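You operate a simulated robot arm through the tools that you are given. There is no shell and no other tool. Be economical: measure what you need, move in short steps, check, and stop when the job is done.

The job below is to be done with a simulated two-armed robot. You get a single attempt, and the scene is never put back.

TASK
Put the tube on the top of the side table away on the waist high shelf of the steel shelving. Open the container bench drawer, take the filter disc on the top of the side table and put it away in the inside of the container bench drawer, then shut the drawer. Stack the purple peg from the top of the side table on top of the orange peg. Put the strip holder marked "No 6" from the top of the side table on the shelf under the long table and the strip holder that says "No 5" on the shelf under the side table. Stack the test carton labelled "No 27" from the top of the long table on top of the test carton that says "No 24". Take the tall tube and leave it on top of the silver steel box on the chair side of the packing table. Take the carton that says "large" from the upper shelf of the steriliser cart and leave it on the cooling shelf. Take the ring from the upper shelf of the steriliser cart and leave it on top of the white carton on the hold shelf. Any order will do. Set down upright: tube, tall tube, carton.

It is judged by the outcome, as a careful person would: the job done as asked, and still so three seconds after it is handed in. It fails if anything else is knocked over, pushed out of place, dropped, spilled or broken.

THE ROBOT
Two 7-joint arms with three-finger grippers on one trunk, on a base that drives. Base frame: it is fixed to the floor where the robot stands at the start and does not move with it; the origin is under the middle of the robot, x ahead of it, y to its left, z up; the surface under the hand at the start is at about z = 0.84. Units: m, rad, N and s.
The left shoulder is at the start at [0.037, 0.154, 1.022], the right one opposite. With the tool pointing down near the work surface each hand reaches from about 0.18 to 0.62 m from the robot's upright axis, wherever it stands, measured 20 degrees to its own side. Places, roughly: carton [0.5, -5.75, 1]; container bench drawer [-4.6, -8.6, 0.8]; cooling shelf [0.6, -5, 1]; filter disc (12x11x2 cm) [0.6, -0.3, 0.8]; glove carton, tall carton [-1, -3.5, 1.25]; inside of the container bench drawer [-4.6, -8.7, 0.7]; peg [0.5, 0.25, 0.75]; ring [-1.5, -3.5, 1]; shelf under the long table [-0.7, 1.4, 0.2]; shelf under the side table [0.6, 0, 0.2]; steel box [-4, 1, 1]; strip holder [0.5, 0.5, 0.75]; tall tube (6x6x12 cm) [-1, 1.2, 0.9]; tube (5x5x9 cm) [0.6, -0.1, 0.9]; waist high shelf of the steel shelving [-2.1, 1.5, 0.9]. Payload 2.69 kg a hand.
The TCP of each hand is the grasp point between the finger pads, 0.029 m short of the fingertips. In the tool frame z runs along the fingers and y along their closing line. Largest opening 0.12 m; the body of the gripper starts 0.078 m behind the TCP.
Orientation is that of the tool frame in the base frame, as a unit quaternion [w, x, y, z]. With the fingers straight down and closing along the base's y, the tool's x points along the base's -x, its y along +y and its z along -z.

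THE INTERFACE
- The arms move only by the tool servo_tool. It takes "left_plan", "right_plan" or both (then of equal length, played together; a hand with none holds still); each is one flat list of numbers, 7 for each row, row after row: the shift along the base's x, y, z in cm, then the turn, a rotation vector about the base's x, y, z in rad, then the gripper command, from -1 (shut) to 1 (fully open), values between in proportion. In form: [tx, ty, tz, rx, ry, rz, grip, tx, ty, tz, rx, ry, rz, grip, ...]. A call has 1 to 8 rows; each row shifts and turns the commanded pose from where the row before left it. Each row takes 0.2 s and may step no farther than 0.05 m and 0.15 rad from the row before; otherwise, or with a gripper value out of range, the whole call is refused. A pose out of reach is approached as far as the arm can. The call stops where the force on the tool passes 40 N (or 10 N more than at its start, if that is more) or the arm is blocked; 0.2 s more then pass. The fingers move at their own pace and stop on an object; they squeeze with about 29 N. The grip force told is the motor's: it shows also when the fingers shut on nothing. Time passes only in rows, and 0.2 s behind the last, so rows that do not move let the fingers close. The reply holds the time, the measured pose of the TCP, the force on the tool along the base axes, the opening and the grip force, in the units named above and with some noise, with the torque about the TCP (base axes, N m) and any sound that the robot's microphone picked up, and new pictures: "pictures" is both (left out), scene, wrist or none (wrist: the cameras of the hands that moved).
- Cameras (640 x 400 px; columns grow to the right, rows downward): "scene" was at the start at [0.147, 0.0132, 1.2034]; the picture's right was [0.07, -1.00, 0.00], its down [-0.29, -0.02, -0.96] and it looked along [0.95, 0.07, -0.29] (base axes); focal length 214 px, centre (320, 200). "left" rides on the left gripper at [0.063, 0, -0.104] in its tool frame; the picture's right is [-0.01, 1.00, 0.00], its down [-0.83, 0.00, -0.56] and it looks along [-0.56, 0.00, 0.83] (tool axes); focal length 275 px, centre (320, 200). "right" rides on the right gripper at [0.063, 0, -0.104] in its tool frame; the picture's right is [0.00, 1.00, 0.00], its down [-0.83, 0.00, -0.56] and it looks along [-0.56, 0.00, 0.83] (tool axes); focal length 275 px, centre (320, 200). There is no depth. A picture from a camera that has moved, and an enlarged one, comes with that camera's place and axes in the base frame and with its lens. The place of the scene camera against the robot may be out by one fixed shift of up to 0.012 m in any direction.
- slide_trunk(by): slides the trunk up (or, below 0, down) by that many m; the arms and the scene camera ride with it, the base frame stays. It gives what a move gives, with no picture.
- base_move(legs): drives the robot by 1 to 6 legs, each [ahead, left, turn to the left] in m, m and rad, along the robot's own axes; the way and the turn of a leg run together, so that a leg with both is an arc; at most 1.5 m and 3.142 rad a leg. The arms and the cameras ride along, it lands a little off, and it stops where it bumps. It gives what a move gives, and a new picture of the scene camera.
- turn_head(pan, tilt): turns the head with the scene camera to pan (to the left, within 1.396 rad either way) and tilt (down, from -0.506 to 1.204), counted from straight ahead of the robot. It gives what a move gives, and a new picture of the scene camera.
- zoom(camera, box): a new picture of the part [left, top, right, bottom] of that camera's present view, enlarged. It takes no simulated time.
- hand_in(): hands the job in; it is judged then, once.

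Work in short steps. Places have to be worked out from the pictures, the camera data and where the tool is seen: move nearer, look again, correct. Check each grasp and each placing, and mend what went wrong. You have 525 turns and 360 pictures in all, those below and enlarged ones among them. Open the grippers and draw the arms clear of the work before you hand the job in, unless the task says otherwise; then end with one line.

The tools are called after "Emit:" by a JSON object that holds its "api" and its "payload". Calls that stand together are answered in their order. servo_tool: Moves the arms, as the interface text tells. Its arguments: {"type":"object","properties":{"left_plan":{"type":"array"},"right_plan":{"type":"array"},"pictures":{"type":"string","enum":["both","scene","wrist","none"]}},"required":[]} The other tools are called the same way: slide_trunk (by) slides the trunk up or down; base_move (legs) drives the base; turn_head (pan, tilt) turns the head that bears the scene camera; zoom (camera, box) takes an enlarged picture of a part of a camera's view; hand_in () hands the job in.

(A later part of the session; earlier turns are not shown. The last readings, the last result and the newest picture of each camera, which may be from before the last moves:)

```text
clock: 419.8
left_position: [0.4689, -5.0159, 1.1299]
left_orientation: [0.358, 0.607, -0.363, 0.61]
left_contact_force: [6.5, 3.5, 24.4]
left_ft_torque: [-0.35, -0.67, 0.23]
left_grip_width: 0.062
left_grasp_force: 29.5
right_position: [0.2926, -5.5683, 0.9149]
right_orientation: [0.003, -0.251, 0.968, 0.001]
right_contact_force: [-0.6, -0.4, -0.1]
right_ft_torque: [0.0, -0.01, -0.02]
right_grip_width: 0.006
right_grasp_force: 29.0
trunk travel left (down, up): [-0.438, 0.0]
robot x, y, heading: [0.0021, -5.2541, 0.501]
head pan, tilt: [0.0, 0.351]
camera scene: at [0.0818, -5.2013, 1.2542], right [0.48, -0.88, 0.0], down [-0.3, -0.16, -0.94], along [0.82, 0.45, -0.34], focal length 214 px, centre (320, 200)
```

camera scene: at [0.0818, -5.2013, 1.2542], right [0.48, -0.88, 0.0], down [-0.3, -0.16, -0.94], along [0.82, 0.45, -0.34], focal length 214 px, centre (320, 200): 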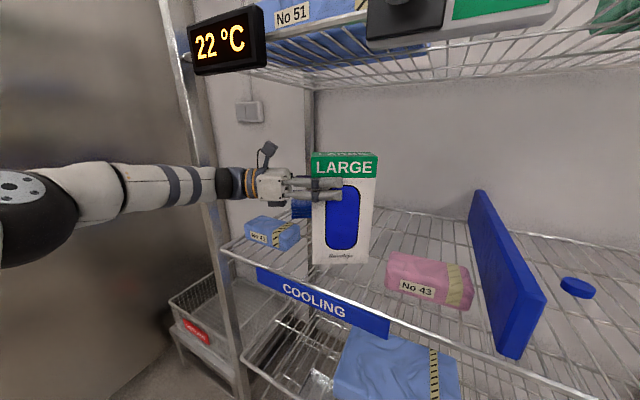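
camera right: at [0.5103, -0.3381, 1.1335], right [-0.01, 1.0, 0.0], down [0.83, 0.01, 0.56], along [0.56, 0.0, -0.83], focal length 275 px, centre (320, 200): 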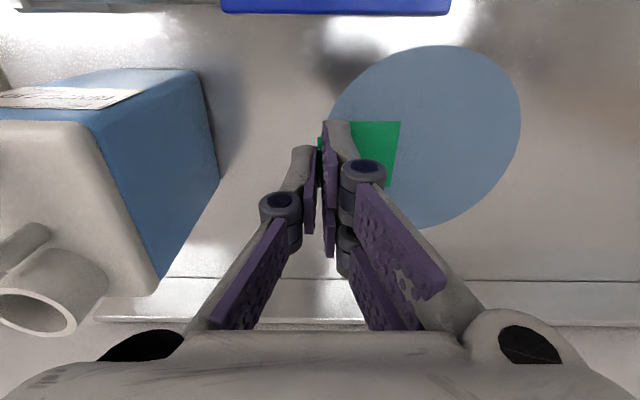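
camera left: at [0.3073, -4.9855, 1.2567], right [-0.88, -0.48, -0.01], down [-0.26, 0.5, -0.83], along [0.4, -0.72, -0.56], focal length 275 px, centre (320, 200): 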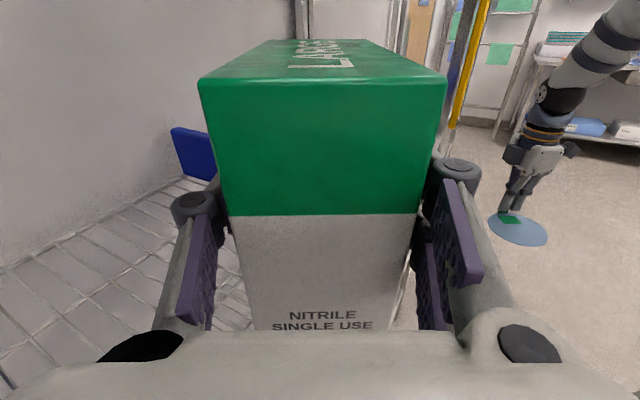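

Contact at 24 N; the carton stands well inside the shelf. I relieve, open fully, and check.

Emit:
{"api": "servo_tool", "payload": {"left_plan": [0, 0, 0.3, 0, 0, 0, -0.4, 0, 0, 0, 0, 0, 0, 0.3, 0, 0, 0, 0, 0, 0, 1, 0, 0, 0, 0, 0, 0, 1], "pictures": "wrist"}}

```text
clock: 420.8
left_position: [0.4696, -5.0143, 1.1285]
left_orientation: [0.359, 0.609, -0.362, 0.607]
left_contact_force: [-0.5, 0.7, -1.1]
left_ft_torque: [0.0, 0.01, 0.04]
left_grip_width: 0.12
left_grasp_force: 0.1
right_position: [0.2918, -5.5674, 0.9149]
right_orientation: [0.002, -0.251, 0.968, -0.001]
right_contact_force: [0.3, -0.6, 0.3]
right_ft_torque: [0.03, 0.04, 0.0]
right_grip_width: 0.0059
right_grasp_force: 28.9
trunk travel left (down, up): [-0.438, 0.0]
robot x, y, heading: [0.0025, -5.2515, 0.504]
head pan, tilt: [0.0, 0.351]
camera left: at [0.4183, -4.9249, 1.1915], right [-0.88, -0.48, -0.01], down [-0.26, 0.5, -0.83], along [0.4, -0.72, -0.56], focal length 275 px, centre (320, 200)
```

left: 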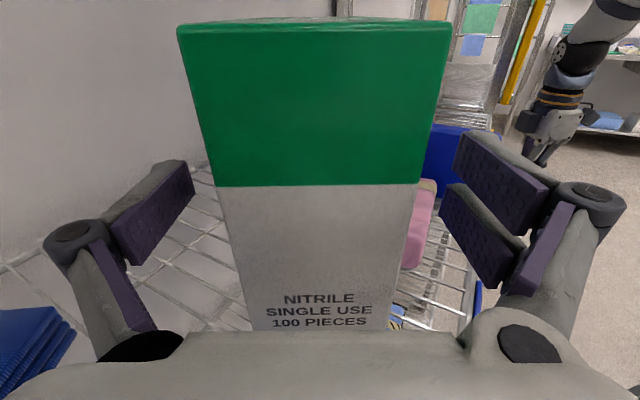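

The carton stands free. I ease 1.5 cm back and then withdraw the hand sideways in small steps.

Emit:
{"api": "servo_tool", "payload": {"left_plan": [-1.3, -0.7, 0, 0, 0, 0, 1, -0.9, 1.6, 0, 0, 0, 0, 1, -0.9, 1.6, 0, 0, 0, 0, 1, -0.9, 1.6, 0, 0, 0, 0, 1], "pictures": "both"}}

```text
clock: 421.8
left_position: [0.4293, -4.974, 1.1286]
left_orientation: [0.358, 0.609, -0.363, 0.608]
left_contact_force: [0.1, 0.5, -0.2]
left_ft_torque: [0.01, -0.01, -0.01]
left_grip_width: 0.1197
left_grasp_force: 0.1
right_position: [0.2934, -5.5682, 0.9143]
right_orientation: [0.001, -0.251, 0.968, 0.0]
right_contact_force: [0.4, 0.4, -0.2]
right_ft_torque: [-0.01, -0.02, 0.02]
right_grip_width: 0.0061
right_grasp_force: 29.1
trunk travel left (down, up): [-0.438, 0.0]
robot x, y, heading: [0.003, -5.2512, 0.497]
head pan, tilt: [0.0, 0.351]
camera scene: at [0.0825, -5.2006, 1.2539], right [0.48, -0.88, 0.0], down [-0.3, -0.17, -0.94], along [0.82, 0.45, -0.34], focal length 214 px, centre (320, 200)
camera left: at [0.3783, -4.8835, 1.1919], right [-0.88, -0.48, -0.01], down [-0.26, 0.5, -0.83], along [0.4, -0.72, -0.56], focal length 275 px, centre (320, 200)
```

scene: 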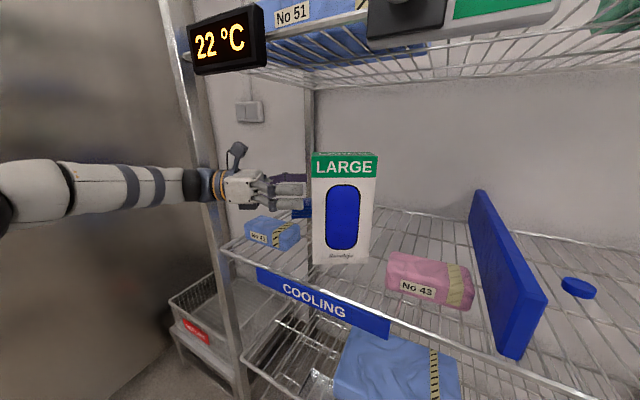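
left: 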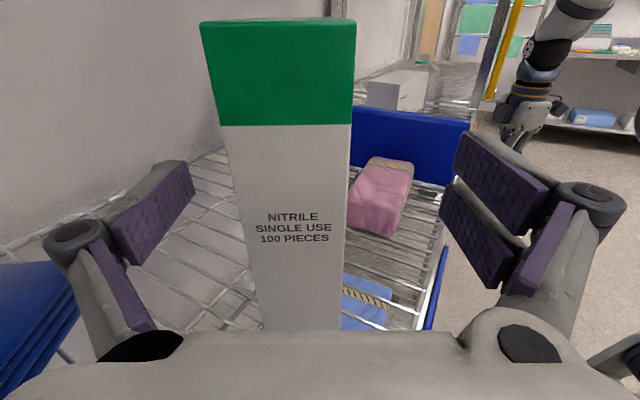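

Almost clear; one more sideways step, then back the base out.

Emit:
{"api": "servo_tool", "payload": {"left_plan": [-0.9, 1.6, 0, 0, 0, 0, 1, -1.2, 1.0, 0, 0, 0, 0, 1], "pictures": "scene"}}

Emit:
{"api": "base_move", "payload": {"legs": [[-0.45, 0.0, 0.0]]}}

```text
clock: 422.4
left_position: [0.4077, -4.9489, 1.1281]
left_orientation: [0.358, 0.609, -0.363, 0.608]
left_contact_force: [-0.3, -0.2, -0.4]
left_ft_torque: [-0.02, 0.03, -0.03]
left_grip_width: 0.1196
left_grasp_force: 0.0
right_position: [0.2923, -5.5667, 0.916]
right_orientation: [0.002, -0.251, 0.968, -0.001]
right_contact_force: [0.8, 0.3, -0.9]
right_ft_torque: [-0.01, 0.02, 0.01]
right_grip_width: 0.0061
right_grasp_force: 29.1
trunk travel left (down, up): [-0.438, 0.0]
robot x, y, heading: [-0.0049, -5.252, 0.501]
head pan, tilt: [0.0, 0.351]
camera scene: at [0.0823, -5.2009, 1.2539], right [0.48, -0.88, 0.0], down [-0.3, -0.17, -0.94], along [0.82, 0.45, -0.34], focal length 214 px, centre (320, 200)
```

scene: 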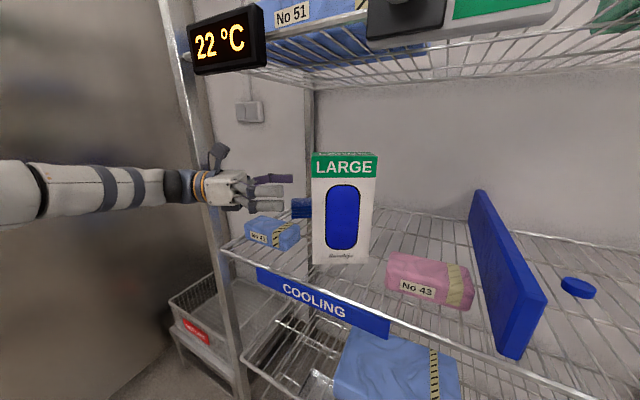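

```text
clock: 425.1
left_position: [0.0187, -5.1633, 1.1267]
left_orientation: [0.36, 0.608, -0.365, 0.607]
left_contact_force: [-0.2, -1.8, 0.5]
left_ft_torque: [0.0, -0.01, 0.02]
left_grip_width: 0.1201
left_grasp_force: 0.0
right_position: [-0.0991, -5.7815, 0.9147]
right_orientation: [0.002, -0.249, 0.968, -0.001]
right_contact_force: [-1.0, 0.3, 0.6]
right_ft_torque: [-0.03, -0.01, -0.03]
right_grip_width: 0.006
right_grasp_force: 28.7
trunk travel left (down, up): [-0.438, 0.0]
robot x, y, heading: [-0.3904, -5.4638, 0.497]
head pan, tilt: [0.0, 0.351]
camera scene: at [-0.3079, -5.4143, 1.2539], right [0.48, -0.88, 0.0], down [-0.3, -0.16, -0.94], along [0.83, 0.45, -0.34], focal length 214 px, centre (320, 200)
```

scene: 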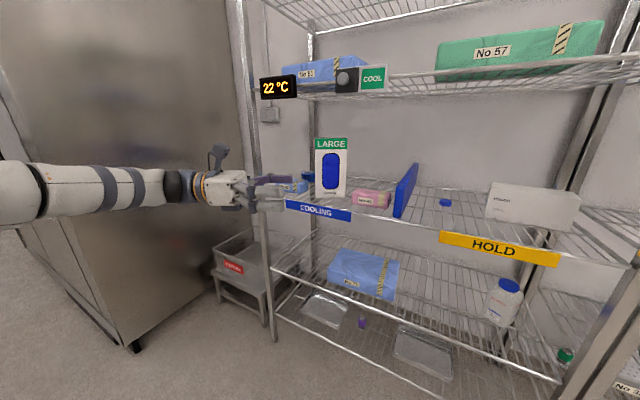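

The carton stands on the cooling shelf. Next the ring: the best access is from the cart's north side with a tilted hand. I turn to face -y and drive around the cart's west side.

Emit:
{"api": "base_move", "payload": {"legs": [[-0.3, 0.0, 0.0], [0.0, 0.0, -2.07], [0.0, -1.0, 0.0], [0.0, -1.0, 0.0], [-1.4, 0.0, 0.0], [-1.4, 0.0, 0.0]]}}

```text
clock: 460.4
left_position: [-2.6553, -3.3213, 1.1272]
left_orientation: [-0.705, -0.015, 0.709, -0.018]
left_contact_force: [0.6, -0.3, 0.9]
left_ft_torque: [0.02, 0.02, 0.01]
left_grip_width: 0.12
left_grasp_force: 0.0
right_position: [-3.1605, -2.9464, 0.9152]
right_orientation: [0.0, 0.687, 0.726, -0.002]
right_contact_force: [1.5, 0.5, -0.4]
right_ft_torque: [-0.04, 0.0, -0.05]
right_grip_width: 0.0062
right_grasp_force: 29.0
trunk travel left (down, up): [-0.438, 0.0]
robot x, y, heading: [-2.7508, -2.8228, -1.521]
head pan, tilt: [0.0, 0.351]
camera scene: at [-2.7476, -2.9094, 1.2539], right [-1.0, -0.05, 0.0], down [-0.02, 0.34, -0.94], along [0.04, -0.94, -0.34], focal length 214 px, centre (320, 200)
```

scene: 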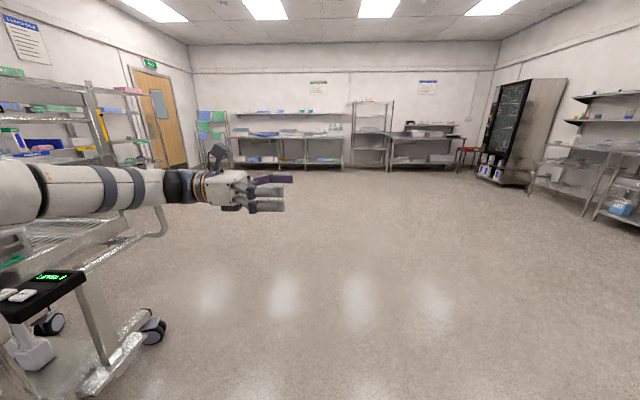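

I back further north, straighten, and rotate the left hand back to pointing down (free space here).

Emit:
{"api": "base_move", "payload": {"legs": [[-0.45, 0.0, -0.05]]}}

Emit:
{"api": "servo_tool", "payload": {"left_plan": [0, 0, 0, -0.0806, -0.0806, -0.0806, 1, 0, 0, 0, -0.0806, -0.0806, -0.0806, 1, 0, 0, 0, -0.0806, -0.0806, -0.0806, 1, 0, 0, 0, -0.0806, -0.0806, -0.0806, 1, 0, 0, 0, -0.0806, -0.0806, -0.0806, 1, 0, 0, 0, -0.0806, -0.0806, -0.0806, 1, 0, 0, 0, -0.0806, -0.0806, -0.0806, 1, 0, 0, 0, -0.0806, -0.0806, -0.0806, 1], "pictures": "none"}}

Emit:
{"api": "servo_tool", "payload": {"left_plan": [0, 0, 0, -0.0806, -0.0806, -0.0806, 1, 0, 0, 0, -0.0806, -0.0806, -0.0806, 1, 0, 0, 0, -0.0806, -0.0806, -0.0806, 1, 0, 0, 0, -0.0806, -0.0806, -0.0806, 1, 0, 0, 0, -0.0806, -0.0806, -0.0806, 1, 0, 0, 0, -0.0806, -0.0806, -0.0806, 1, 0, 0, 0, -0.0806, -0.0806, -0.0806, 1], "pictures": "none"}}

```text
clock: 463.2
left_position: [-2.6887, -2.8719, 1.1276]
left_orientation: [-0.705, 0.002, 0.709, -0.002]
left_contact_force: [-0.3, -0.2, -0.2]
left_ft_torque: [-0.01, -0.01, 0.03]
left_grip_width: 0.12
left_grasp_force: 0.1
right_position: [-3.1774, -2.4751, 0.9155]
right_orientation: [0.0, 0.704, 0.711, -0.001]
right_contact_force: [-0.8, 0.7, 0.2]
right_ft_torque: [0.0, 0.0, -0.04]
right_grip_width: 0.0061
right_grasp_force: 28.4
trunk travel left (down, up): [-0.438, 0.0]
robot x, y, heading: [-2.7646, -2.372, -1.564]
head pan, tilt: [0.0, 0.351]
camera scene: at [-2.7634, -2.4568, 1.2539], right [-1.0, 0.0, 0.0], down [0.0, 0.34, -0.94], along [0.0, -0.94, -0.34], focal length 214 px, centre (320, 200)
```

scene: 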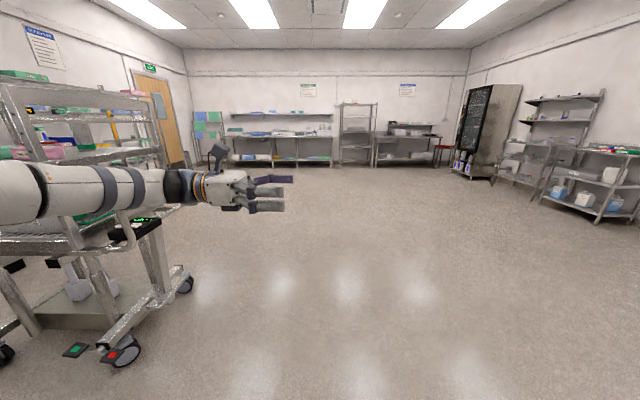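

```text
clock: 465.0
left_position: [-2.6868, -2.8218, 1.1054]
left_orientation: [-0.402, 0.414, 0.817, -0.001]
left_contact_force: [-0.3, 0.0, -0.6]
left_ft_torque: [-0.01, 0.03, 0.01]
left_grip_width: 0.1201
left_grasp_force: 0.0
left hand out of reach, approached as far as the arm can: row 4, 5, 6, 8
right_position: [-3.1773, -2.4745, 0.9156]
right_orientation: [0.0, 0.704, 0.71, -0.003]
right_contact_force: [1.5, -0.3, 0.3]
right_ft_torque: [-0.01, -0.01, 0.01]
right_grip_width: 0.0061
right_grasp_force: 28.6
trunk travel left (down, up): [-0.438, 0.0]
robot x, y, heading: [-2.7618, -2.3681, -1.565]
head pan, tilt: [0.0, 0.351]
```

```text
clock: 466.6
left_position: [-2.6871, -2.8226, 1.1053]
left_orientation: [-0.021, 0.696, 0.718, -0.002]
left_contact_force: [0.6, -0.2, 0.1]
left_ft_torque: [-0.05, -0.01, -0.01]
left_grip_width: 0.1198
left_grasp_force: 0.1
right_position: [-3.1787, -2.4744, 0.9157]
right_orientation: [0.0, 0.703, 0.711, -0.002]
right_contact_force: [0.2, -0.3, 0.8]
right_ft_torque: [-0.02, -0.02, -0.01]
right_grip_width: 0.0061
right_grasp_force: 29.2
trunk travel left (down, up): [-0.438, 0.0]
robot x, y, heading: [-2.7609, -2.3672, -1.575]
head pan, tilt: [0.0, 0.351]
```

Down orientation restored. I tilt it forward 0.4 rad and drive left in front of the ring.

Emit:
{"api": "servo_tool", "payload": {"left_plan": [0, -1, 1, -0.133, 0, 0, 1, 0, -1, 1, -0.133, 0, 0, 1, 0, -1, 1, -0.133, 0, 0, 1], "pictures": "none"}}

Emit:
{"api": "base_move", "payload": {"legs": [[0.0, 1.17, 0.0]]}}

Emit:
{"api": "turn_head", "payload": {"pan": 0.1, "tilt": 0.15}}

Emit:
{"api": "zoom", "payload": {"camera": "scene", "box": [200, 130, 440, 280]}}

```text
clock: 467.4
left_position: [-2.6866, -2.8529, 1.1369]
left_orientation: [0.116, 0.687, 0.703, -0.146]
left_contact_force: [0.1, -0.2, 0.6]
left_ft_torque: [0.01, 0.02, 0.04]
left_grip_width: 0.1198
left_grasp_force: 0.0
right_position: [-3.1789, -2.4746, 0.9137]
right_orientation: [0.0, 0.703, 0.711, -0.002]
right_contact_force: [0.1, -0.7, -1.2]
right_ft_torque: [-0.02, -0.01, 0.03]
right_grip_width: 0.006
right_grasp_force: 29.0
trunk travel left (down, up): [-0.438, 0.0]
robot x, y, heading: [-2.7637, -2.3707, -1.567]
head pan, tilt: [0.0, 0.351]
```

```text
clock: 476.6
left_position: [-1.5172, -2.8481, 1.1351]
left_orientation: [0.115, 0.685, 0.704, -0.145]
left_contact_force: [-0.2, 0.0, 0.8]
left_ft_torque: [0.01, -0.01, -0.01]
left_grip_width: 0.1201
left_grasp_force: 0.1
right_position: [-2.0085, -2.4712, 0.915]
right_orientation: [0.001, 0.703, 0.711, -0.001]
right_contact_force: [-0.7, 0.6, -0.4]
right_ft_torque: [-0.02, -0.01, 0.04]
right_grip_width: 0.0058
right_grasp_force: 28.8
trunk travel left (down, up): [-0.438, 0.0]
robot x, y, heading: [-1.5918, -2.3606, -1.565]
head pan, tilt: [0.0, 0.351]
camera scene: at [-1.5942, -2.4522, 1.2539], right [-1.0, -0.01, 0.0], down [0.0, 0.34, -0.94], along [0.0, -0.94, -0.34], focal length 214 px, centre (320, 200)
```

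scene: 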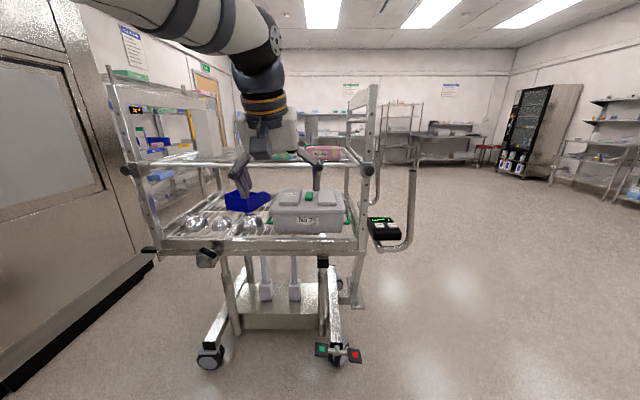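

```text
clock: 477.3
left_position: [-1.5177, -2.8482, 1.1364]
left_orientation: [0.117, 0.686, 0.704, -0.143]
left_contact_force: [0.5, -0.7, 0.2]
left_ft_torque: [-0.03, -0.02, 0.0]
left_grip_width: 0.1199
left_grasp_force: 0.0
right_position: [-2.0093, -2.4711, 0.9154]
right_orientation: [0.0, 0.703, 0.712, -0.002]
right_contact_force: [-1.0, 0.2, -0.2]
right_ft_torque: [0.03, 0.0, -0.01]
right_grip_width: 0.0061
right_grasp_force: 28.9
trunk travel left (down, up): [-0.438, 0.0]
robot x, y, heading: [-1.5962, -2.36, -1.565]
head pan, tilt: [0.099, 0.15]
camera scene: at [-1.5851, -2.4514, 1.2726], right [-0.99, -0.1, 0.0], down [-0.02, 0.15, -0.99], along [0.1, -0.98, -0.15], focal length 214 px, centre (320, 200)
```

scene: 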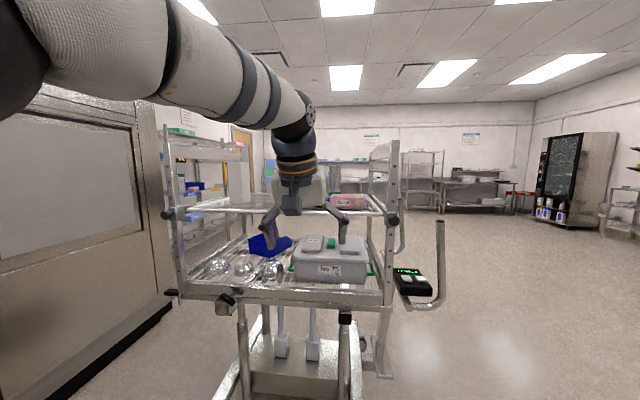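

```text
2.67 times, centred on (320, 205) of scene
camera zoom: at [-1.5851, -2.4514, 1.2726], right [-0.99, -0.1, 0.0], down [-0.02, 0.15, -0.99], along [0.1, -0.98, -0.15], focal length 572 px, centre (320, 187)
```

zoom: 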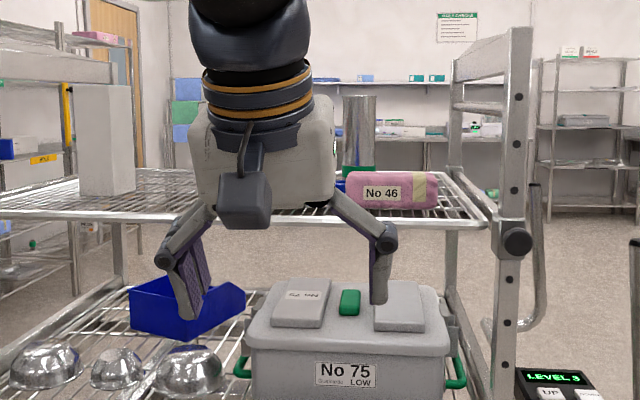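

I raise the hand for passing over the packs, and look through the wrist camera.

Emit:
{"api": "servo_tool", "payload": {"left_plan": [0.5, 0, 2.5, 0, 0, 0, 0.6, 0.5, 0, 2.5, 0, 0, 0, 0.6, 0.5, 0, 2, 0, 0, 0, 0.6], "pictures": "none"}}

Emit:
{"api": "base_move", "payload": {"legs": [[0.3, 0.0, 0.0]]}}

Emit:
{"api": "servo_tool", "payload": {"left_plan": [0, 0, 0, 0, 0, 0, 0.6], "pictures": "wrist"}}

```text
clock: 478.1
left_position: [-1.5022, -2.8483, 1.2062]
left_orientation: [0.117, 0.686, 0.703, -0.144]
left_contact_force: [0.5, 0.0, -0.3]
left_ft_torque: [-0.01, 0.0, -0.01]
left_grip_width: 0.096
left_grasp_force: 0.2
right_position: [-2.0084, -2.4705, 0.9157]
right_orientation: [0.001, 0.702, 0.712, -0.002]
right_contact_force: [-0.5, 0.3, -0.7]
right_ft_torque: [0.0, 0.0, -0.02]
right_grip_width: 0.006
right_grasp_force: 29.2
trunk travel left (down, up): [-0.438, 0.0]
robot x, y, heading: [-1.5933, -2.3645, -1.566]
head pan, tilt: [0.099, 0.15]
```

```text
clock: 480.2
left_position: [-1.499, -3.1464, 1.2063]
left_orientation: [0.116, 0.684, 0.706, -0.143]
left_contact_force: [0.6, 0.0, 0.2]
left_ft_torque: [0.0, -0.05, -0.02]
left_grip_width: 0.096
left_grasp_force: 0.0
right_position: [-2.0054, -2.7708, 0.9156]
right_orientation: [-0.001, 0.702, 0.713, -0.001]
right_contact_force: [0.4, -0.2, -0.4]
right_ft_torque: [0.01, -0.02, -0.02]
right_grip_width: 0.0059
right_grasp_force: 28.8
trunk travel left (down, up): [-0.438, 0.0]
robot x, y, heading: [-1.59, -2.6593, -1.561]
head pan, tilt: [0.099, 0.15]
camera scene: at [-1.5825, -2.7489, 1.2726], right [-0.99, -0.11, 0.0], down [-0.02, 0.15, -0.99], along [0.11, -0.98, -0.15], focal length 214 px, centre (320, 200)
```

scene: 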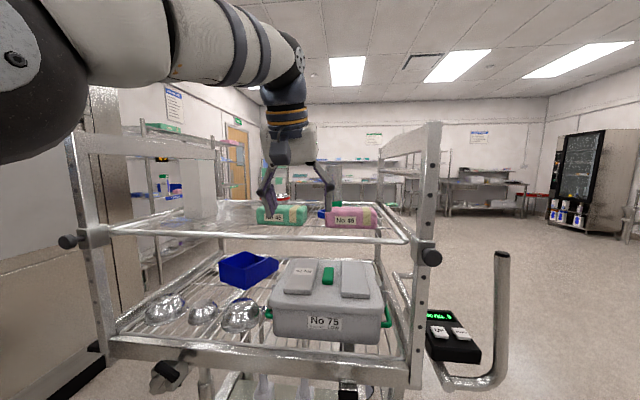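

```text
clock: 480.6
left_position: [-1.4995, -3.1454, 1.2063]
left_orientation: [0.117, 0.683, 0.706, -0.144]
left_contact_force: [-0.5, 0.4, 0.0]
left_ft_torque: [0.02, -0.02, -0.01]
left_grip_width: 0.096
left_grasp_force: 0.0
right_position: [-2.007, -2.7711, 0.9151]
right_orientation: [0.001, 0.701, 0.713, -0.002]
right_contact_force: [-1.3, 0.0, 0.7]
right_ft_torque: [0.0, -0.02, 0.03]
right_grip_width: 0.006
right_grasp_force: 29.0
trunk travel left (down, up): [-0.438, 0.0]
robot x, y, heading: [-1.591, -2.663, -1.563]
head pan, tilt: [0.099, 0.15]
camera left: at [-1.4981, -3.0498, 1.28], right [1.0, 0.02, -0.04], down [0.05, -0.57, 0.82], along [-0.01, -0.82, -0.57], focal length 275 px, centre (320, 200)
```

left: 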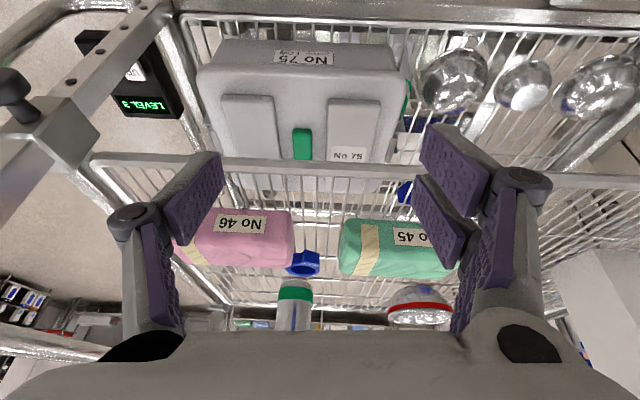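

The ring shows between the two packs. I zoom in on it.

Emit:
{"api": "zoom", "payload": {"camera": "left", "box": [240, 200, 380, 320]}}

```text
3.33 times, centred on (310, 260) of left
camera zoom: at [-1.4981, -3.0498, 1.28], right [1.0, 0.02, -0.04], down [0.05, -0.57, 0.82], along [-0.01, -0.82, -0.57], focal length 918 px, centre (353, 0)
```

zoom: 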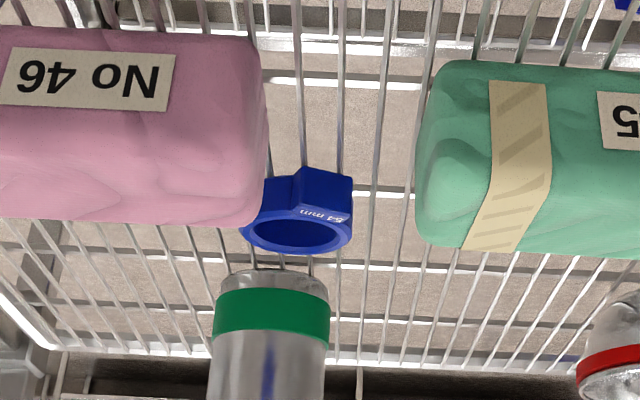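

Ring: center ≈ (-1.522, -3.44), ~5 cm across, 2 cm high, behind the packs (their tops at 1.157). I raise slightly, center in x, and drive 0.2 ahead over the packs.

Emit:
{"api": "servo_tool", "payload": {"left_plan": [-2.2, 0, 1.5, 0, 0, 0, 0.3], "pictures": "none"}}

Emit:
{"api": "base_move", "payload": {"legs": [[0.2, 0.0, 0.0]]}}

Emit:
{"api": "servo_tool", "payload": {"left_plan": [0, 0, 0, 0, 0, 0, 0.25], "pictures": "wrist"}}

```text
clock: 481.0
left_position: [-1.5213, -3.1481, 1.2205]
left_orientation: [0.116, 0.684, 0.706, -0.143]
left_contact_force: [-0.4, 0.5, 0.3]
left_ft_torque: [0.04, -0.02, 0.01]
left_grip_width: 0.0782
left_grasp_force: 0.0
right_position: [-2.0063, -2.7707, 0.9152]
right_orientation: [0.0, 0.701, 0.713, 0.0]
right_contact_force: [0.0, -0.4, 0.0]
right_ft_torque: [-0.01, -0.02, -0.01]
right_grip_width: 0.006
right_grasp_force: 28.8
trunk travel left (down, up): [-0.438, 0.0]
robot x, y, heading: [-1.5897, -2.6623, -1.559]
head pan, tilt: [0.099, 0.15]
```

```text
clock: 482.6
left_position: [-1.5175, -3.3468, 1.2211]
left_orientation: [0.116, 0.683, 0.706, -0.144]
left_contact_force: [0.6, -0.1, -0.6]
left_ft_torque: [0.02, 0.03, 0.02]
left_grip_width: 0.0781
left_grasp_force: 0.0
right_position: [-2.0034, -2.9714, 0.9154]
right_orientation: [0.001, 0.701, 0.713, -0.001]
right_contact_force: [0.5, 0.1, 0.0]
right_ft_torque: [0.02, 0.04, -0.01]
right_grip_width: 0.0063
right_grasp_force: 29.1
trunk travel left (down, up): [-0.438, 0.0]
robot x, y, heading: [-1.5878, -2.8613, -1.561]
head pan, tilt: [0.099, 0.15]
camera scene: at [-1.5804, -2.949, 1.2726], right [-0.99, -0.11, 0.0], down [-0.02, 0.15, -0.99], along [0.11, -0.98, -0.15], focal length 214 px, centre (320, 200)
```

scene: 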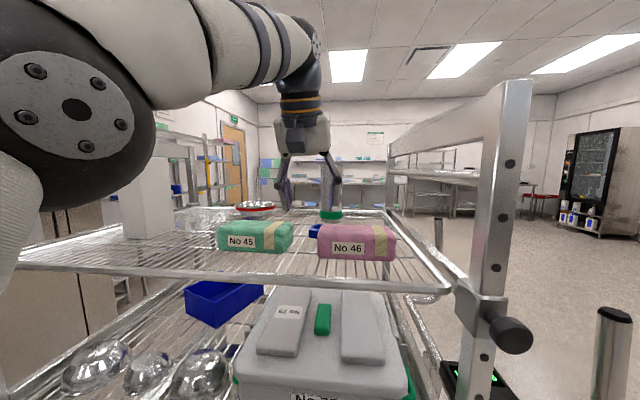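

```text
clock: 483.0
left_position: [-1.5186, -3.3477, 1.2202]
left_orientation: [0.116, 0.684, 0.705, -0.145]
left_contact_force: [0.1, -0.8, -1.0]
left_ft_torque: [0.04, -0.02, -0.06]
left_grip_width: 0.0749
left_grasp_force: 0.1
right_position: [-2.0039, -2.9715, 0.9154]
right_orientation: [0.0, 0.701, 0.713, -0.002]
right_contact_force: [0.4, 0.3, -0.6]
right_ft_torque: [0.04, -0.01, 0.02]
right_grip_width: 0.0061
right_grasp_force: 28.7
trunk travel left (down, up): [-0.438, 0.0]
robot x, y, heading: [-1.5907, -2.8556, -1.558]
head pan, tilt: [0.099, 0.15]
camera left: at [-1.5172, -3.2505, 1.2956], right [1.0, 0.02, -0.04], down [0.05, -0.57, 0.82], along [-0.01, -0.82, -0.57], focal length 275 px, centre (320, 200)
```

left: 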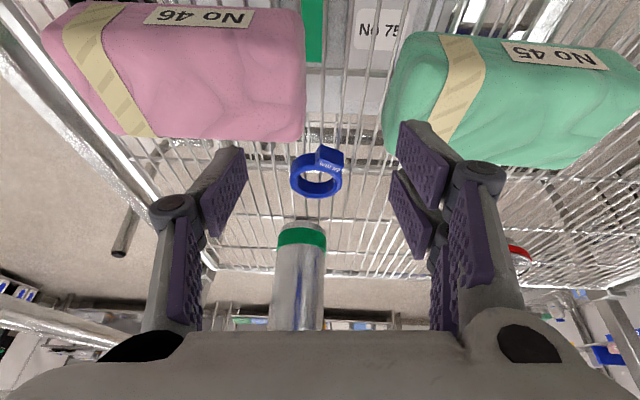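

Ring center refined to (-1.5245, -3.448). I extend forward 9 cm at this height.

Emit:
{"api": "servo_tool", "payload": {"left_plan": [-0.2, -3, 0, 0, 0, 0, 0.25, -0.2, -3, 0, 0, 0, 0, 0.25, -0.1, -3, -1, 0, 0, 0, 0.25], "pictures": "wrist"}}

```text
clock: 483.8
left_position: [-1.4913, -3.3949, 1.1824]
left_orientation: [0.118, 0.683, 0.706, -0.146]
left_contact_force: [2.9, 2.9, 9.7]
left_ft_torque: [0.25, -0.47, 0.1]
left_grip_width: 0.0813
left_grasp_force: 3.1
left hand out of reach, approached as far as the arm can: row 1, 2, 3
right_position: [-2.0026, -2.9692, 0.9164]
right_orientation: [0.001, 0.701, 0.713, -0.002]
right_contact_force: [0.0, 0.5, 0.2]
right_ft_torque: [-0.02, -0.01, -0.02]
right_grip_width: 0.0058
right_grasp_force: 29.7
trunk travel left (down, up): [-0.438, 0.0]
robot x, y, heading: [-1.5886, -2.861, -1.559]
head pan, tilt: [0.099, 0.15]
camera left: at [-1.4903, -3.2973, 1.2573], right [1.0, 0.02, -0.04], down [0.05, -0.57, 0.82], along [-0.01, -0.82, -0.57], focal length 275 px, centre (320, 200)
```

left: 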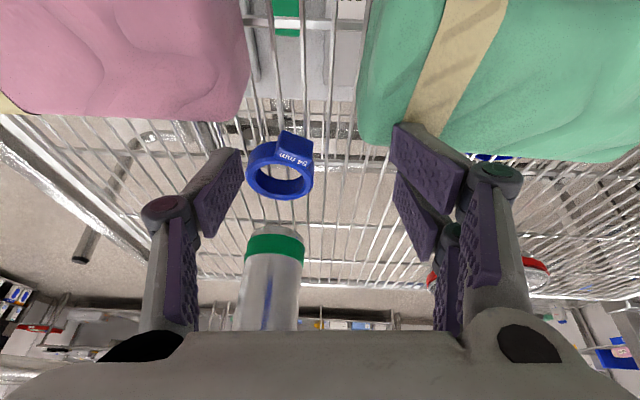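

Out of reach made the hand sag and one finger touched the green pack. I back the command off at once.

Emit:
{"api": "servo_tool", "payload": {"left_plan": [0, 4, 1.5, 0, 0, 0, 0.25, 0, 4, 1, 0, 0, 0, 0.25], "pictures": "both"}}

```text
clock: 484.4
left_position: [-1.5012, -3.3551, 1.2269]
left_orientation: [0.117, 0.683, 0.706, -0.144]
left_contact_force: [0.5, 0.4, -0.8]
left_ft_torque: [-0.01, 0.0, 0.0]
left_grip_width: 0.0751
left_grasp_force: 0.0
left hand out of reach, approached as far as the arm can: row 1, 2
right_position: [-2.0045, -2.9707, 0.9148]
right_orientation: [0.0, 0.701, 0.714, -0.002]
right_contact_force: [0.3, 0.0, 0.0]
right_ft_torque: [-0.08, 0.02, 0.01]
right_grip_width: 0.006
right_grasp_force: 29.6
trunk travel left (down, up): [-0.438, 0.0]
robot x, y, heading: [-1.5866, -2.8595, -1.565]
head pan, tilt: [0.099, 0.15]
camera scene: at [-1.5806, -2.9476, 1.2728], right [-0.99, -0.11, 0.0], down [-0.02, 0.15, -0.99], along [0.11, -0.98, -0.15], focal length 214 px, centre (320, 200)
camera left: at [-1.5005, -3.2584, 1.3011], right [1.0, 0.02, -0.04], down [0.05, -0.57, 0.82], along [-0.01, -0.82, -0.57], focal length 275 px, centre (320, 200)
```

scene: 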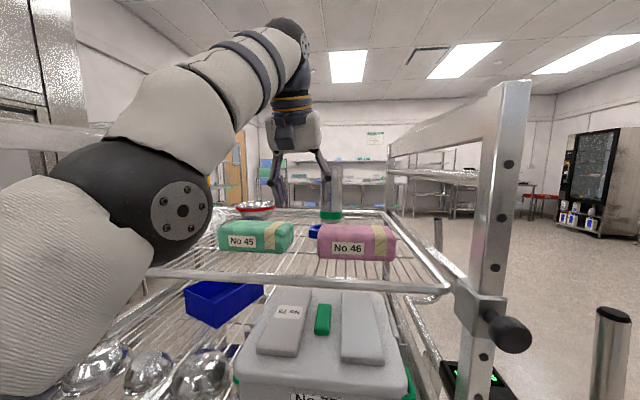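
left: 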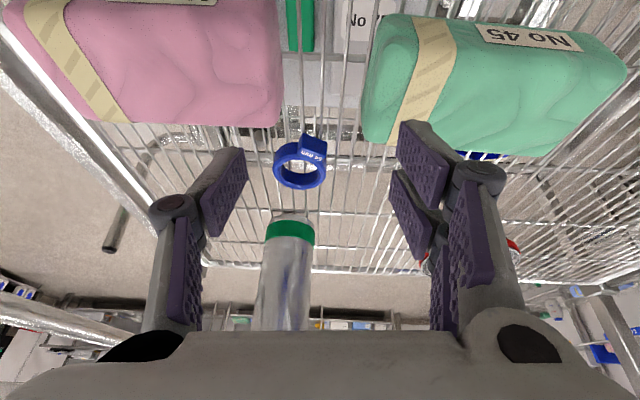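

The packs are unmoved. I increase the forward tilt by 0.2 rad for longer reach, then drive 0.05 closer.

Emit:
{"api": "servo_tool", "payload": {"left_plan": [-1.1, 1, -0.7, -0.1, 0, 0, 0.25, -1, 0.5, -0.7, -0.1, 0, 0, 0.25], "pictures": "none"}}

Emit:
{"api": "base_move", "payload": {"legs": [[0.05, 0.0, 0.0]]}}

Emit:
{"api": "servo_tool", "payload": {"left_plan": [0, 0, 0, 0, 0, 0, 0.25], "pictures": "wrist"}}

```text
clock: 485.0
left_position: [-1.5361, -3.3806, 1.2475]
left_orientation: [0.185, 0.669, 0.688, -0.213]
left_contact_force: [0.8, 0.4, -0.3]
left_ft_torque: [0.03, -0.01, 0.02]
left_grip_width: 0.0748
left_grasp_force: 0.1
left hand out of reach, approached as far as the arm can: row 1, 2
right_position: [-2.0051, -2.9703, 0.9146]
right_orientation: [0.001, 0.701, 0.713, -0.002]
right_contact_force: [0.0, 0.0, 0.0]
right_ft_torque: [-0.03, -0.01, -0.03]
right_grip_width: 0.006
right_grasp_force: 29.3
trunk travel left (down, up): [-0.438, 0.0]
robot x, y, heading: [-1.5926, -2.863, -1.559]
head pan, tilt: [0.099, 0.15]
```

```text
clock: 485.9
left_position: [-1.535, -3.4323, 1.2474]
left_orientation: [0.183, 0.669, 0.688, -0.213]
left_contact_force: [0.3, -0.7, -0.7]
left_ft_torque: [0.03, 0.02, 0.0]
left_grip_width: 0.075
left_grasp_force: 0.1
right_position: [-2.0034, -3.0216, 0.9157]
right_orientation: [0.001, 0.701, 0.713, -0.002]
right_contact_force: [-0.5, -1.3, 0.6]
right_ft_torque: [0.04, 0.03, 0.01]
right_grip_width: 0.0063
right_grasp_force: 29.2
trunk travel left (down, up): [-0.438, 0.0]
robot x, y, heading: [-1.5902, -2.9127, -1.56]
head pan, tilt: [0.099, 0.15]
camera scene: at [-1.5798, -2.9995, 1.2726], right [-0.99, -0.11, 0.0], down [-0.02, 0.15, -0.99], along [0.11, -0.98, -0.15], focal length 214 px, centre (320, 200)
```

scene: 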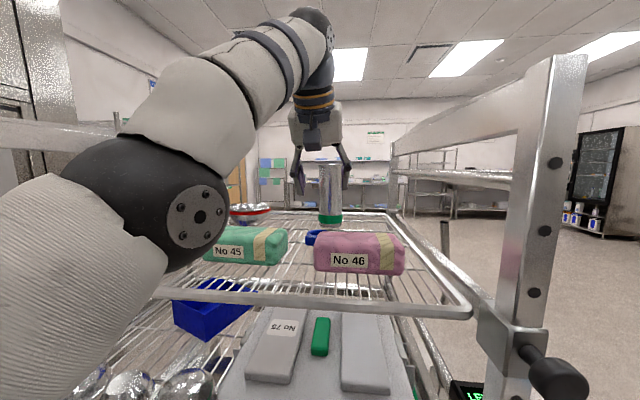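

```text
clock: 486.3
left_position: [-1.5356, -3.4308, 1.2483]
left_orientation: [0.183, 0.669, 0.688, -0.213]
left_contact_force: [0.2, 0.3, 0.1]
left_ft_torque: [-0.05, -0.01, 0.03]
left_grip_width: 0.0751
left_grasp_force: 0.0
right_position: [-2.0033, -3.0222, 0.9156]
right_orientation: [0.0, 0.701, 0.714, -0.002]
right_contact_force: [0.2, 0.3, -0.2]
right_ft_torque: [0.01, -0.01, 0.0]
right_grip_width: 0.0062
right_grasp_force: 28.8
trunk travel left (down, up): [-0.438, 0.0]
robot x, y, heading: [-1.5871, -2.9135, -1.554]
head pan, tilt: [0.099, 0.15]
camera left: at [-1.5349, -3.3219, 1.3012], right [1.0, 0.01, -0.05], down [0.05, -0.4, 0.92], along [-0.01, -0.92, -0.4], focal length 275 px, centre (320, 200)
```

left: 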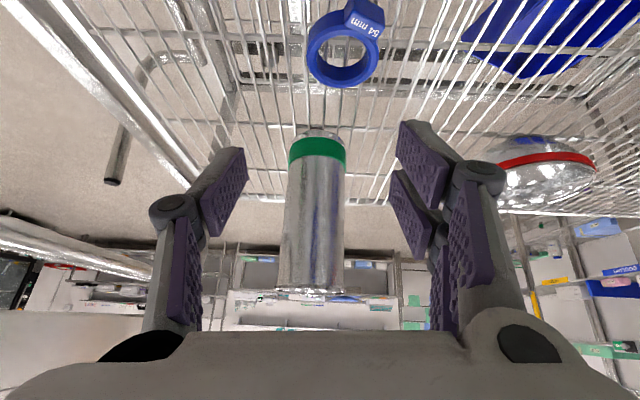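

The hand is now right above the ring; fine alignment: ring at (-1.5255, -3.451). I shift +1 cm x, -1 cm y and descend half-way.

Emit:
{"api": "servo_tool", "payload": {"left_plan": [1, -1, -2.5, 0, 0, 0, 0.25, 0, 0, -3, 0, 0, 0, 0.25], "pictures": "wrist"}}

```text
clock: 486.9
left_position: [-1.535, -3.4616, 1.2084]
left_orientation: [0.182, 0.67, 0.688, -0.211]
left_contact_force: [0.4, -0.1, 0.1]
left_ft_torque: [-0.02, -0.01, 0.01]
left_grip_width: 0.0748
left_grasp_force: 0.0
left hand out of reach, approached as far as the arm can: row 1, 2
right_position: [-2.0042, -3.0218, 0.9149]
right_orientation: [0.001, 0.701, 0.713, -0.002]
right_contact_force: [-0.7, 0.5, 0.1]
right_ft_torque: [0.0, 0.01, -0.01]
right_grip_width: 0.0062
right_grasp_force: 29.3
trunk travel left (down, up): [-0.438, 0.0]
robot x, y, heading: [-1.5849, -2.9128, -1.561]
head pan, tilt: [0.099, 0.15]
camera left: at [-1.534, -3.3537, 1.2623], right [1.0, 0.01, -0.04], down [0.05, -0.4, 0.91], along [-0.01, -0.91, -0.4], focal length 275 px, centre (320, 200)
```

left: 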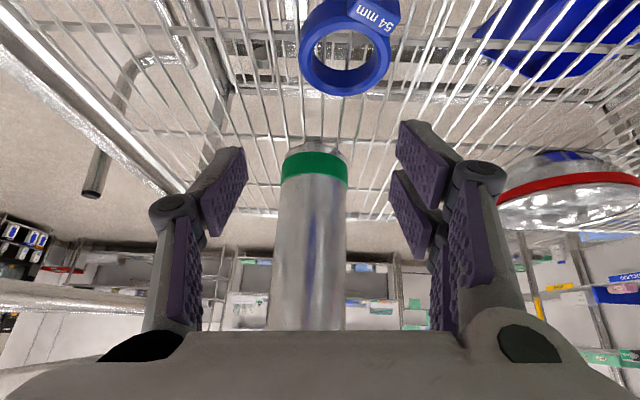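

By my bookkeeping the command is at (-1.534, -3.403, 1.166) while the hand is elsewhere. I set the command to the true target (-1.525, -3.444) in steps, at z 1.165 first.

Emit:
{"api": "servo_tool", "payload": {"left_plan": [0.4, -2, 1.5, 0, 0, 0, 0.25, 0.5, -2.1, 0, 0, 0, 0, 0.25, 0, 0, -1, 0, 0, 0, 0.25], "pictures": "wrist"}}

```text
clock: 487.7
left_position: [-1.5214, -3.4687, 1.1973]
left_orientation: [0.184, 0.668, 0.689, -0.214]
left_contact_force: [0.5, 0.3, -0.5]
left_ft_torque: [0.02, 0.03, 0.01]
left_grip_width: 0.0752
left_grasp_force: 0.1
left hand out of reach, approached as far as the arm can: row 1, 2
right_position: [-2.0031, -3.0208, 0.9156]
right_orientation: [0.001, 0.701, 0.713, -0.002]
right_contact_force: [-0.6, -0.3, -0.5]
right_ft_torque: [-0.01, 0.0, 0.01]
right_grip_width: 0.006
right_grasp_force: 29.0
trunk travel left (down, up): [-0.438, 0.0]
robot x, y, heading: [-1.5914, -2.9103, -1.562]
head pan, tilt: [0.099, 0.15]
camera left: at [-1.5206, -3.3613, 1.2507], right [1.0, 0.01, -0.05], down [0.05, -0.4, 0.92], along [-0.01, -0.92, -0.4], focal length 275 px, centre (320, 200)
```

left: 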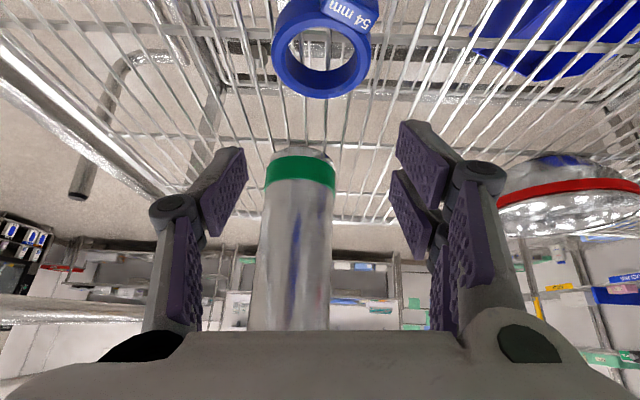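

Now command and hand agree. Ring is at (-1.5247, -3.454), so I descend 4.7 cm while easing 2.3 cm back.

Emit:
{"api": "servo_tool", "payload": {"left_plan": [-0.1, 0.8, -1.6, 0, 0, 0, 0.25, -0.1, 0.8, -1.6, 0, 0, 0, 0.25, -0.1, 0.7, -1, 0, 0, 0, 0.25], "pictures": "wrist"}}

```text
clock: 488.5
left_position: [-1.5234, -3.4471, 1.1539]
left_orientation: [0.184, 0.668, 0.688, -0.213]
left_contact_force: [0.3, 0.3, 0.3]
left_ft_torque: [-0.01, 0.0, -0.01]
left_grip_width: 0.075
left_grasp_force: 0.0
right_position: [-2.0033, -3.0211, 0.9148]
right_orientation: [0.0, 0.701, 0.713, -0.003]
right_contact_force: [0.1, -0.3, -0.3]
right_ft_torque: [0.01, -0.02, -0.01]
right_grip_width: 0.0062
right_grasp_force: 29.2
trunk travel left (down, up): [-0.438, 0.0]
robot x, y, heading: [-1.589, -2.9108, -1.564]
head pan, tilt: [0.099, 0.15]
camera left: at [-1.522, -3.3386, 1.2074], right [1.0, 0.01, -0.05], down [0.05, -0.4, 0.92], along [-0.01, -0.92, -0.4], focal length 275 px, centre (320, 200)
```

left: 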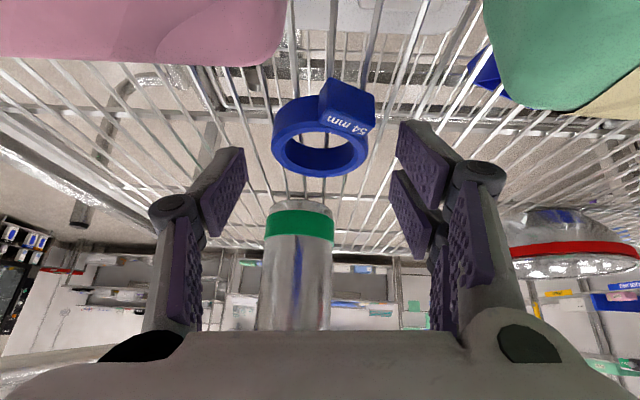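

The fingers bracket the ring. I ease 0.7 cm back, 0.4 cm down and close gently.

Emit:
{"api": "servo_tool", "payload": {"left_plan": [0, 0.7, -0.4, 0, 0, 0, 0.1, 0, 0, 0, 0, 0, 0, -0.2, 0, 0, 0, 0, 0, 0, -1, 0, 0, 0, 0, 0, 0, -1], "pictures": "wrist"}}

```text
clock: 489.5
left_position: [-1.5217, -3.4403, 1.1502]
left_orientation: [0.183, 0.669, 0.688, -0.214]
left_contact_force: [-0.1, -0.1, 0.3]
left_ft_torque: [0.0, 0.0, -0.03]
left_grip_width: 0.0001
left_grasp_force: 28.7
right_position: [-2.0029, -3.0211, 0.9151]
right_orientation: [0.001, 0.701, 0.713, -0.002]
right_contact_force: [0.7, 0.2, -0.5]
right_ft_torque: [-0.01, -0.02, 0.0]
right_grip_width: 0.0059
right_grasp_force: 29.2
trunk travel left (down, up): [-0.438, 0.0]
robot x, y, heading: [-1.586, -2.9104, -1.558]
head pan, tilt: [0.099, 0.15]
camera left: at [-1.5223, -3.332, 1.2042], right [1.0, 0.01, -0.05], down [0.05, -0.4, 0.92], along [-0.01, -0.92, -0.4], focal length 275 px, centre (320, 200)
```

left: 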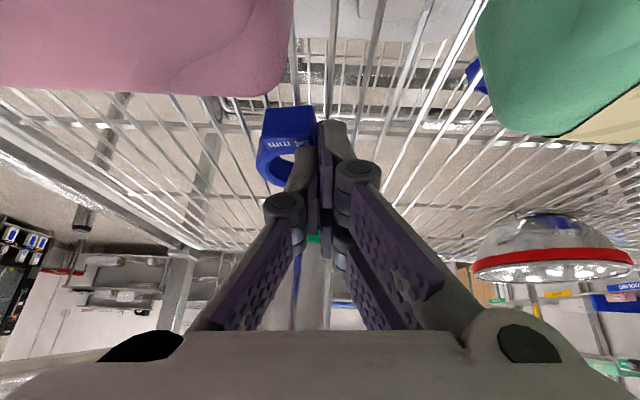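

The fingers closed on nothing and nudged the ring aside; they were too high. I zoom to see before opening.

Emit:
{"api": "zoom", "payload": {"camera": "left", "box": [220, 80, 420, 260]}}

```text
2.22 times, centred on (320, 170) of left
camera zoom: at [-1.5223, -3.332, 1.2042], right [1.0, 0.01, -0.05], down [0.05, -0.4, 0.92], along [-0.01, -0.92, -0.4], focal length 612 px, centre (320, 267)
```

zoom: 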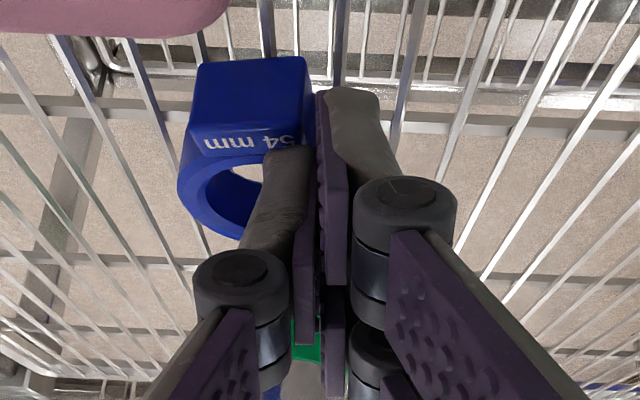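

The deck is apparently ~1.10 and the ring top ~1.12, so my tips passed over it. I rise 2 cm, open, and look again.

Emit:
{"api": "servo_tool", "payload": {"left_plan": [0, 0, 1.5, 0, 0, 0, -0.9, 0, 0, 0.5, 0, 0, 0, 0.2, 0, 0, 0, 0, 0, 0, 0.3], "pictures": "wrist"}}

Emit:
{"api": "zoom", "payload": {"camera": "left", "box": [220, 60, 420, 240]}}

```text
clock: 490.3
left_position: [-1.5225, -3.4401, 1.171]
left_orientation: [0.184, 0.668, 0.688, -0.213]
left_contact_force: [0.3, -0.4, -0.4]
left_ft_torque: [0.0, 0.01, -0.03]
left_grip_width: 0.0779
left_grasp_force: 0.1
right_position: [-2.0034, -3.0216, 0.915]
right_orientation: [0.001, 0.701, 0.714, -0.002]
right_contact_force: [-0.3, -0.3, -0.5]
right_ft_torque: [-0.03, 0.0, -0.03]
right_grip_width: 0.006
right_grasp_force: 29.3
trunk travel left (down, up): [-0.438, 0.0]
robot x, y, heading: [-1.5847, -2.9093, -1.563]
head pan, tilt: [0.099, 0.15]
camera left: at [-1.5216, -3.3321, 1.224], right [1.0, 0.01, -0.05], down [0.05, -0.4, 0.91], along [-0.01, -0.92, -0.4], focal length 275 px, centre (320, 200)
```

left: 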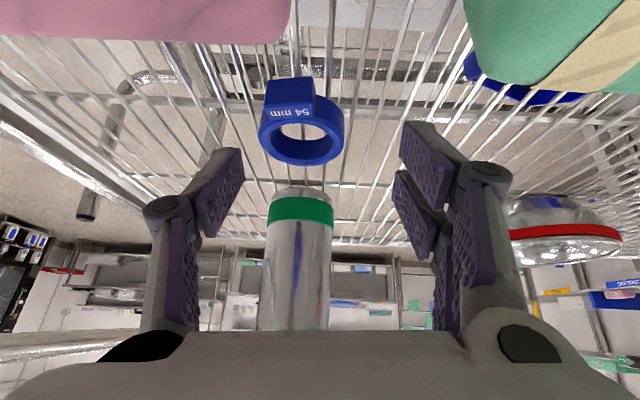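

```text
2.22 times, centred on (320, 150) of left
camera zoom: at [-1.5216, -3.3321, 1.224], right [1.0, 0.01, -0.05], down [0.05, -0.4, 0.91], along [-0.01, -0.92, -0.4], focal length 612 px, centre (320, 311)
```

zoom: 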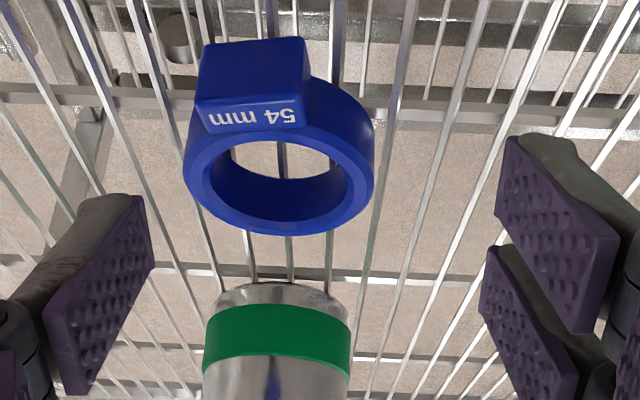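

From the ring's apparent size and a parallax check the deck is lower (≈1.086) and the ring is at about (-1.538, -3.490). To keep the camera clear of the packs I reduce the tilt by 0.21, then descend toward it.

Emit:
{"api": "servo_tool", "payload": {"left_plan": [-0.8, -0.5, 0, 0.105, 0, 0, 0.3, -0.7, -0.5, -1, 0.105, 0, 0, 0.3], "pictures": "wrist"}}

```text
clock: 490.9
left_position: [-1.5404, -3.4416, 1.1562]
left_orientation: [0.112, 0.684, 0.707, -0.139]
left_contact_force: [0.6, -0.6, -0.2]
left_ft_torque: [-0.01, -0.02, 0.0]
left_grip_width: 0.0779
left_grasp_force: 0.1
left hand out of reach, approached as far as the arm can: row 2
right_position: [-2.0038, -3.0217, 0.9148]
right_orientation: [0.0, 0.701, 0.713, -0.002]
right_contact_force: [-1.1, 0.6, 0.2]
right_ft_torque: [0.02, 0.0, 0.0]
right_grip_width: 0.0059
right_grasp_force: 28.7
trunk travel left (down, up): [-0.438, 0.0]
robot x, y, heading: [-1.5912, -2.91, -1.56]
head pan, tilt: [0.099, 0.15]
camera left: at [-1.5392, -3.347, 1.2317], right [1.0, 0.02, -0.04], down [0.05, -0.58, 0.81], along [-0.01, -0.81, -0.59], focal length 275 px, centre (320, 200)
```

left: 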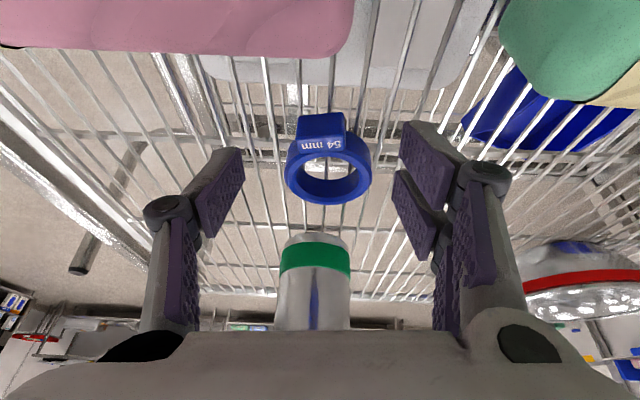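

I descend along the line of sight to the ring (forward and down together), watching reach and force.

Emit:
{"api": "servo_tool", "payload": {"left_plan": [0.2, -1.2, -1.2, 0, 0, 0, 0.3, 0, -1.2, -1.2, 0, 0, 0, 0.3], "pictures": "wrist"}}

```text
clock: 491.5
left_position: [-1.5358, -3.4569, 1.133]
left_orientation: [0.116, 0.683, 0.707, -0.141]
left_contact_force: [3.0, 5.1, 13.2]
left_ft_torque: [0.32, -0.62, 0.19]
left_grip_width: 0.0844
left_grasp_force: 4.4
left hand out of reach, approached as far as the arm can: row 2
right_position: [-2.0024, -3.0195, 0.9161]
right_orientation: [0.002, 0.701, 0.713, -0.003]
right_contact_force: [-0.1, -0.5, 0.2]
right_ft_torque: [-0.05, 0.01, 0.02]
right_grip_width: 0.006
right_grasp_force: 29.1
trunk travel left (down, up): [-0.438, 0.0]
robot x, y, heading: [-1.5921, -2.9084, -1.562]
head pan, tilt: [0.099, 0.15]
camera left: at [-1.5347, -3.3623, 1.2085], right [1.0, 0.02, -0.04], down [0.05, -0.58, 0.82], along [-0.01, -0.82, -0.58], focal length 275 px, centre (320, 200)
```

left: 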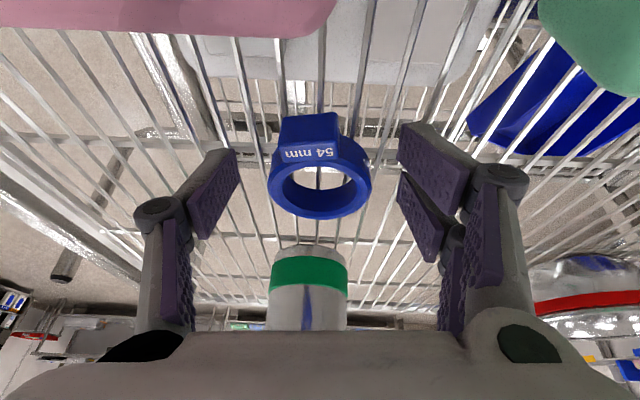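

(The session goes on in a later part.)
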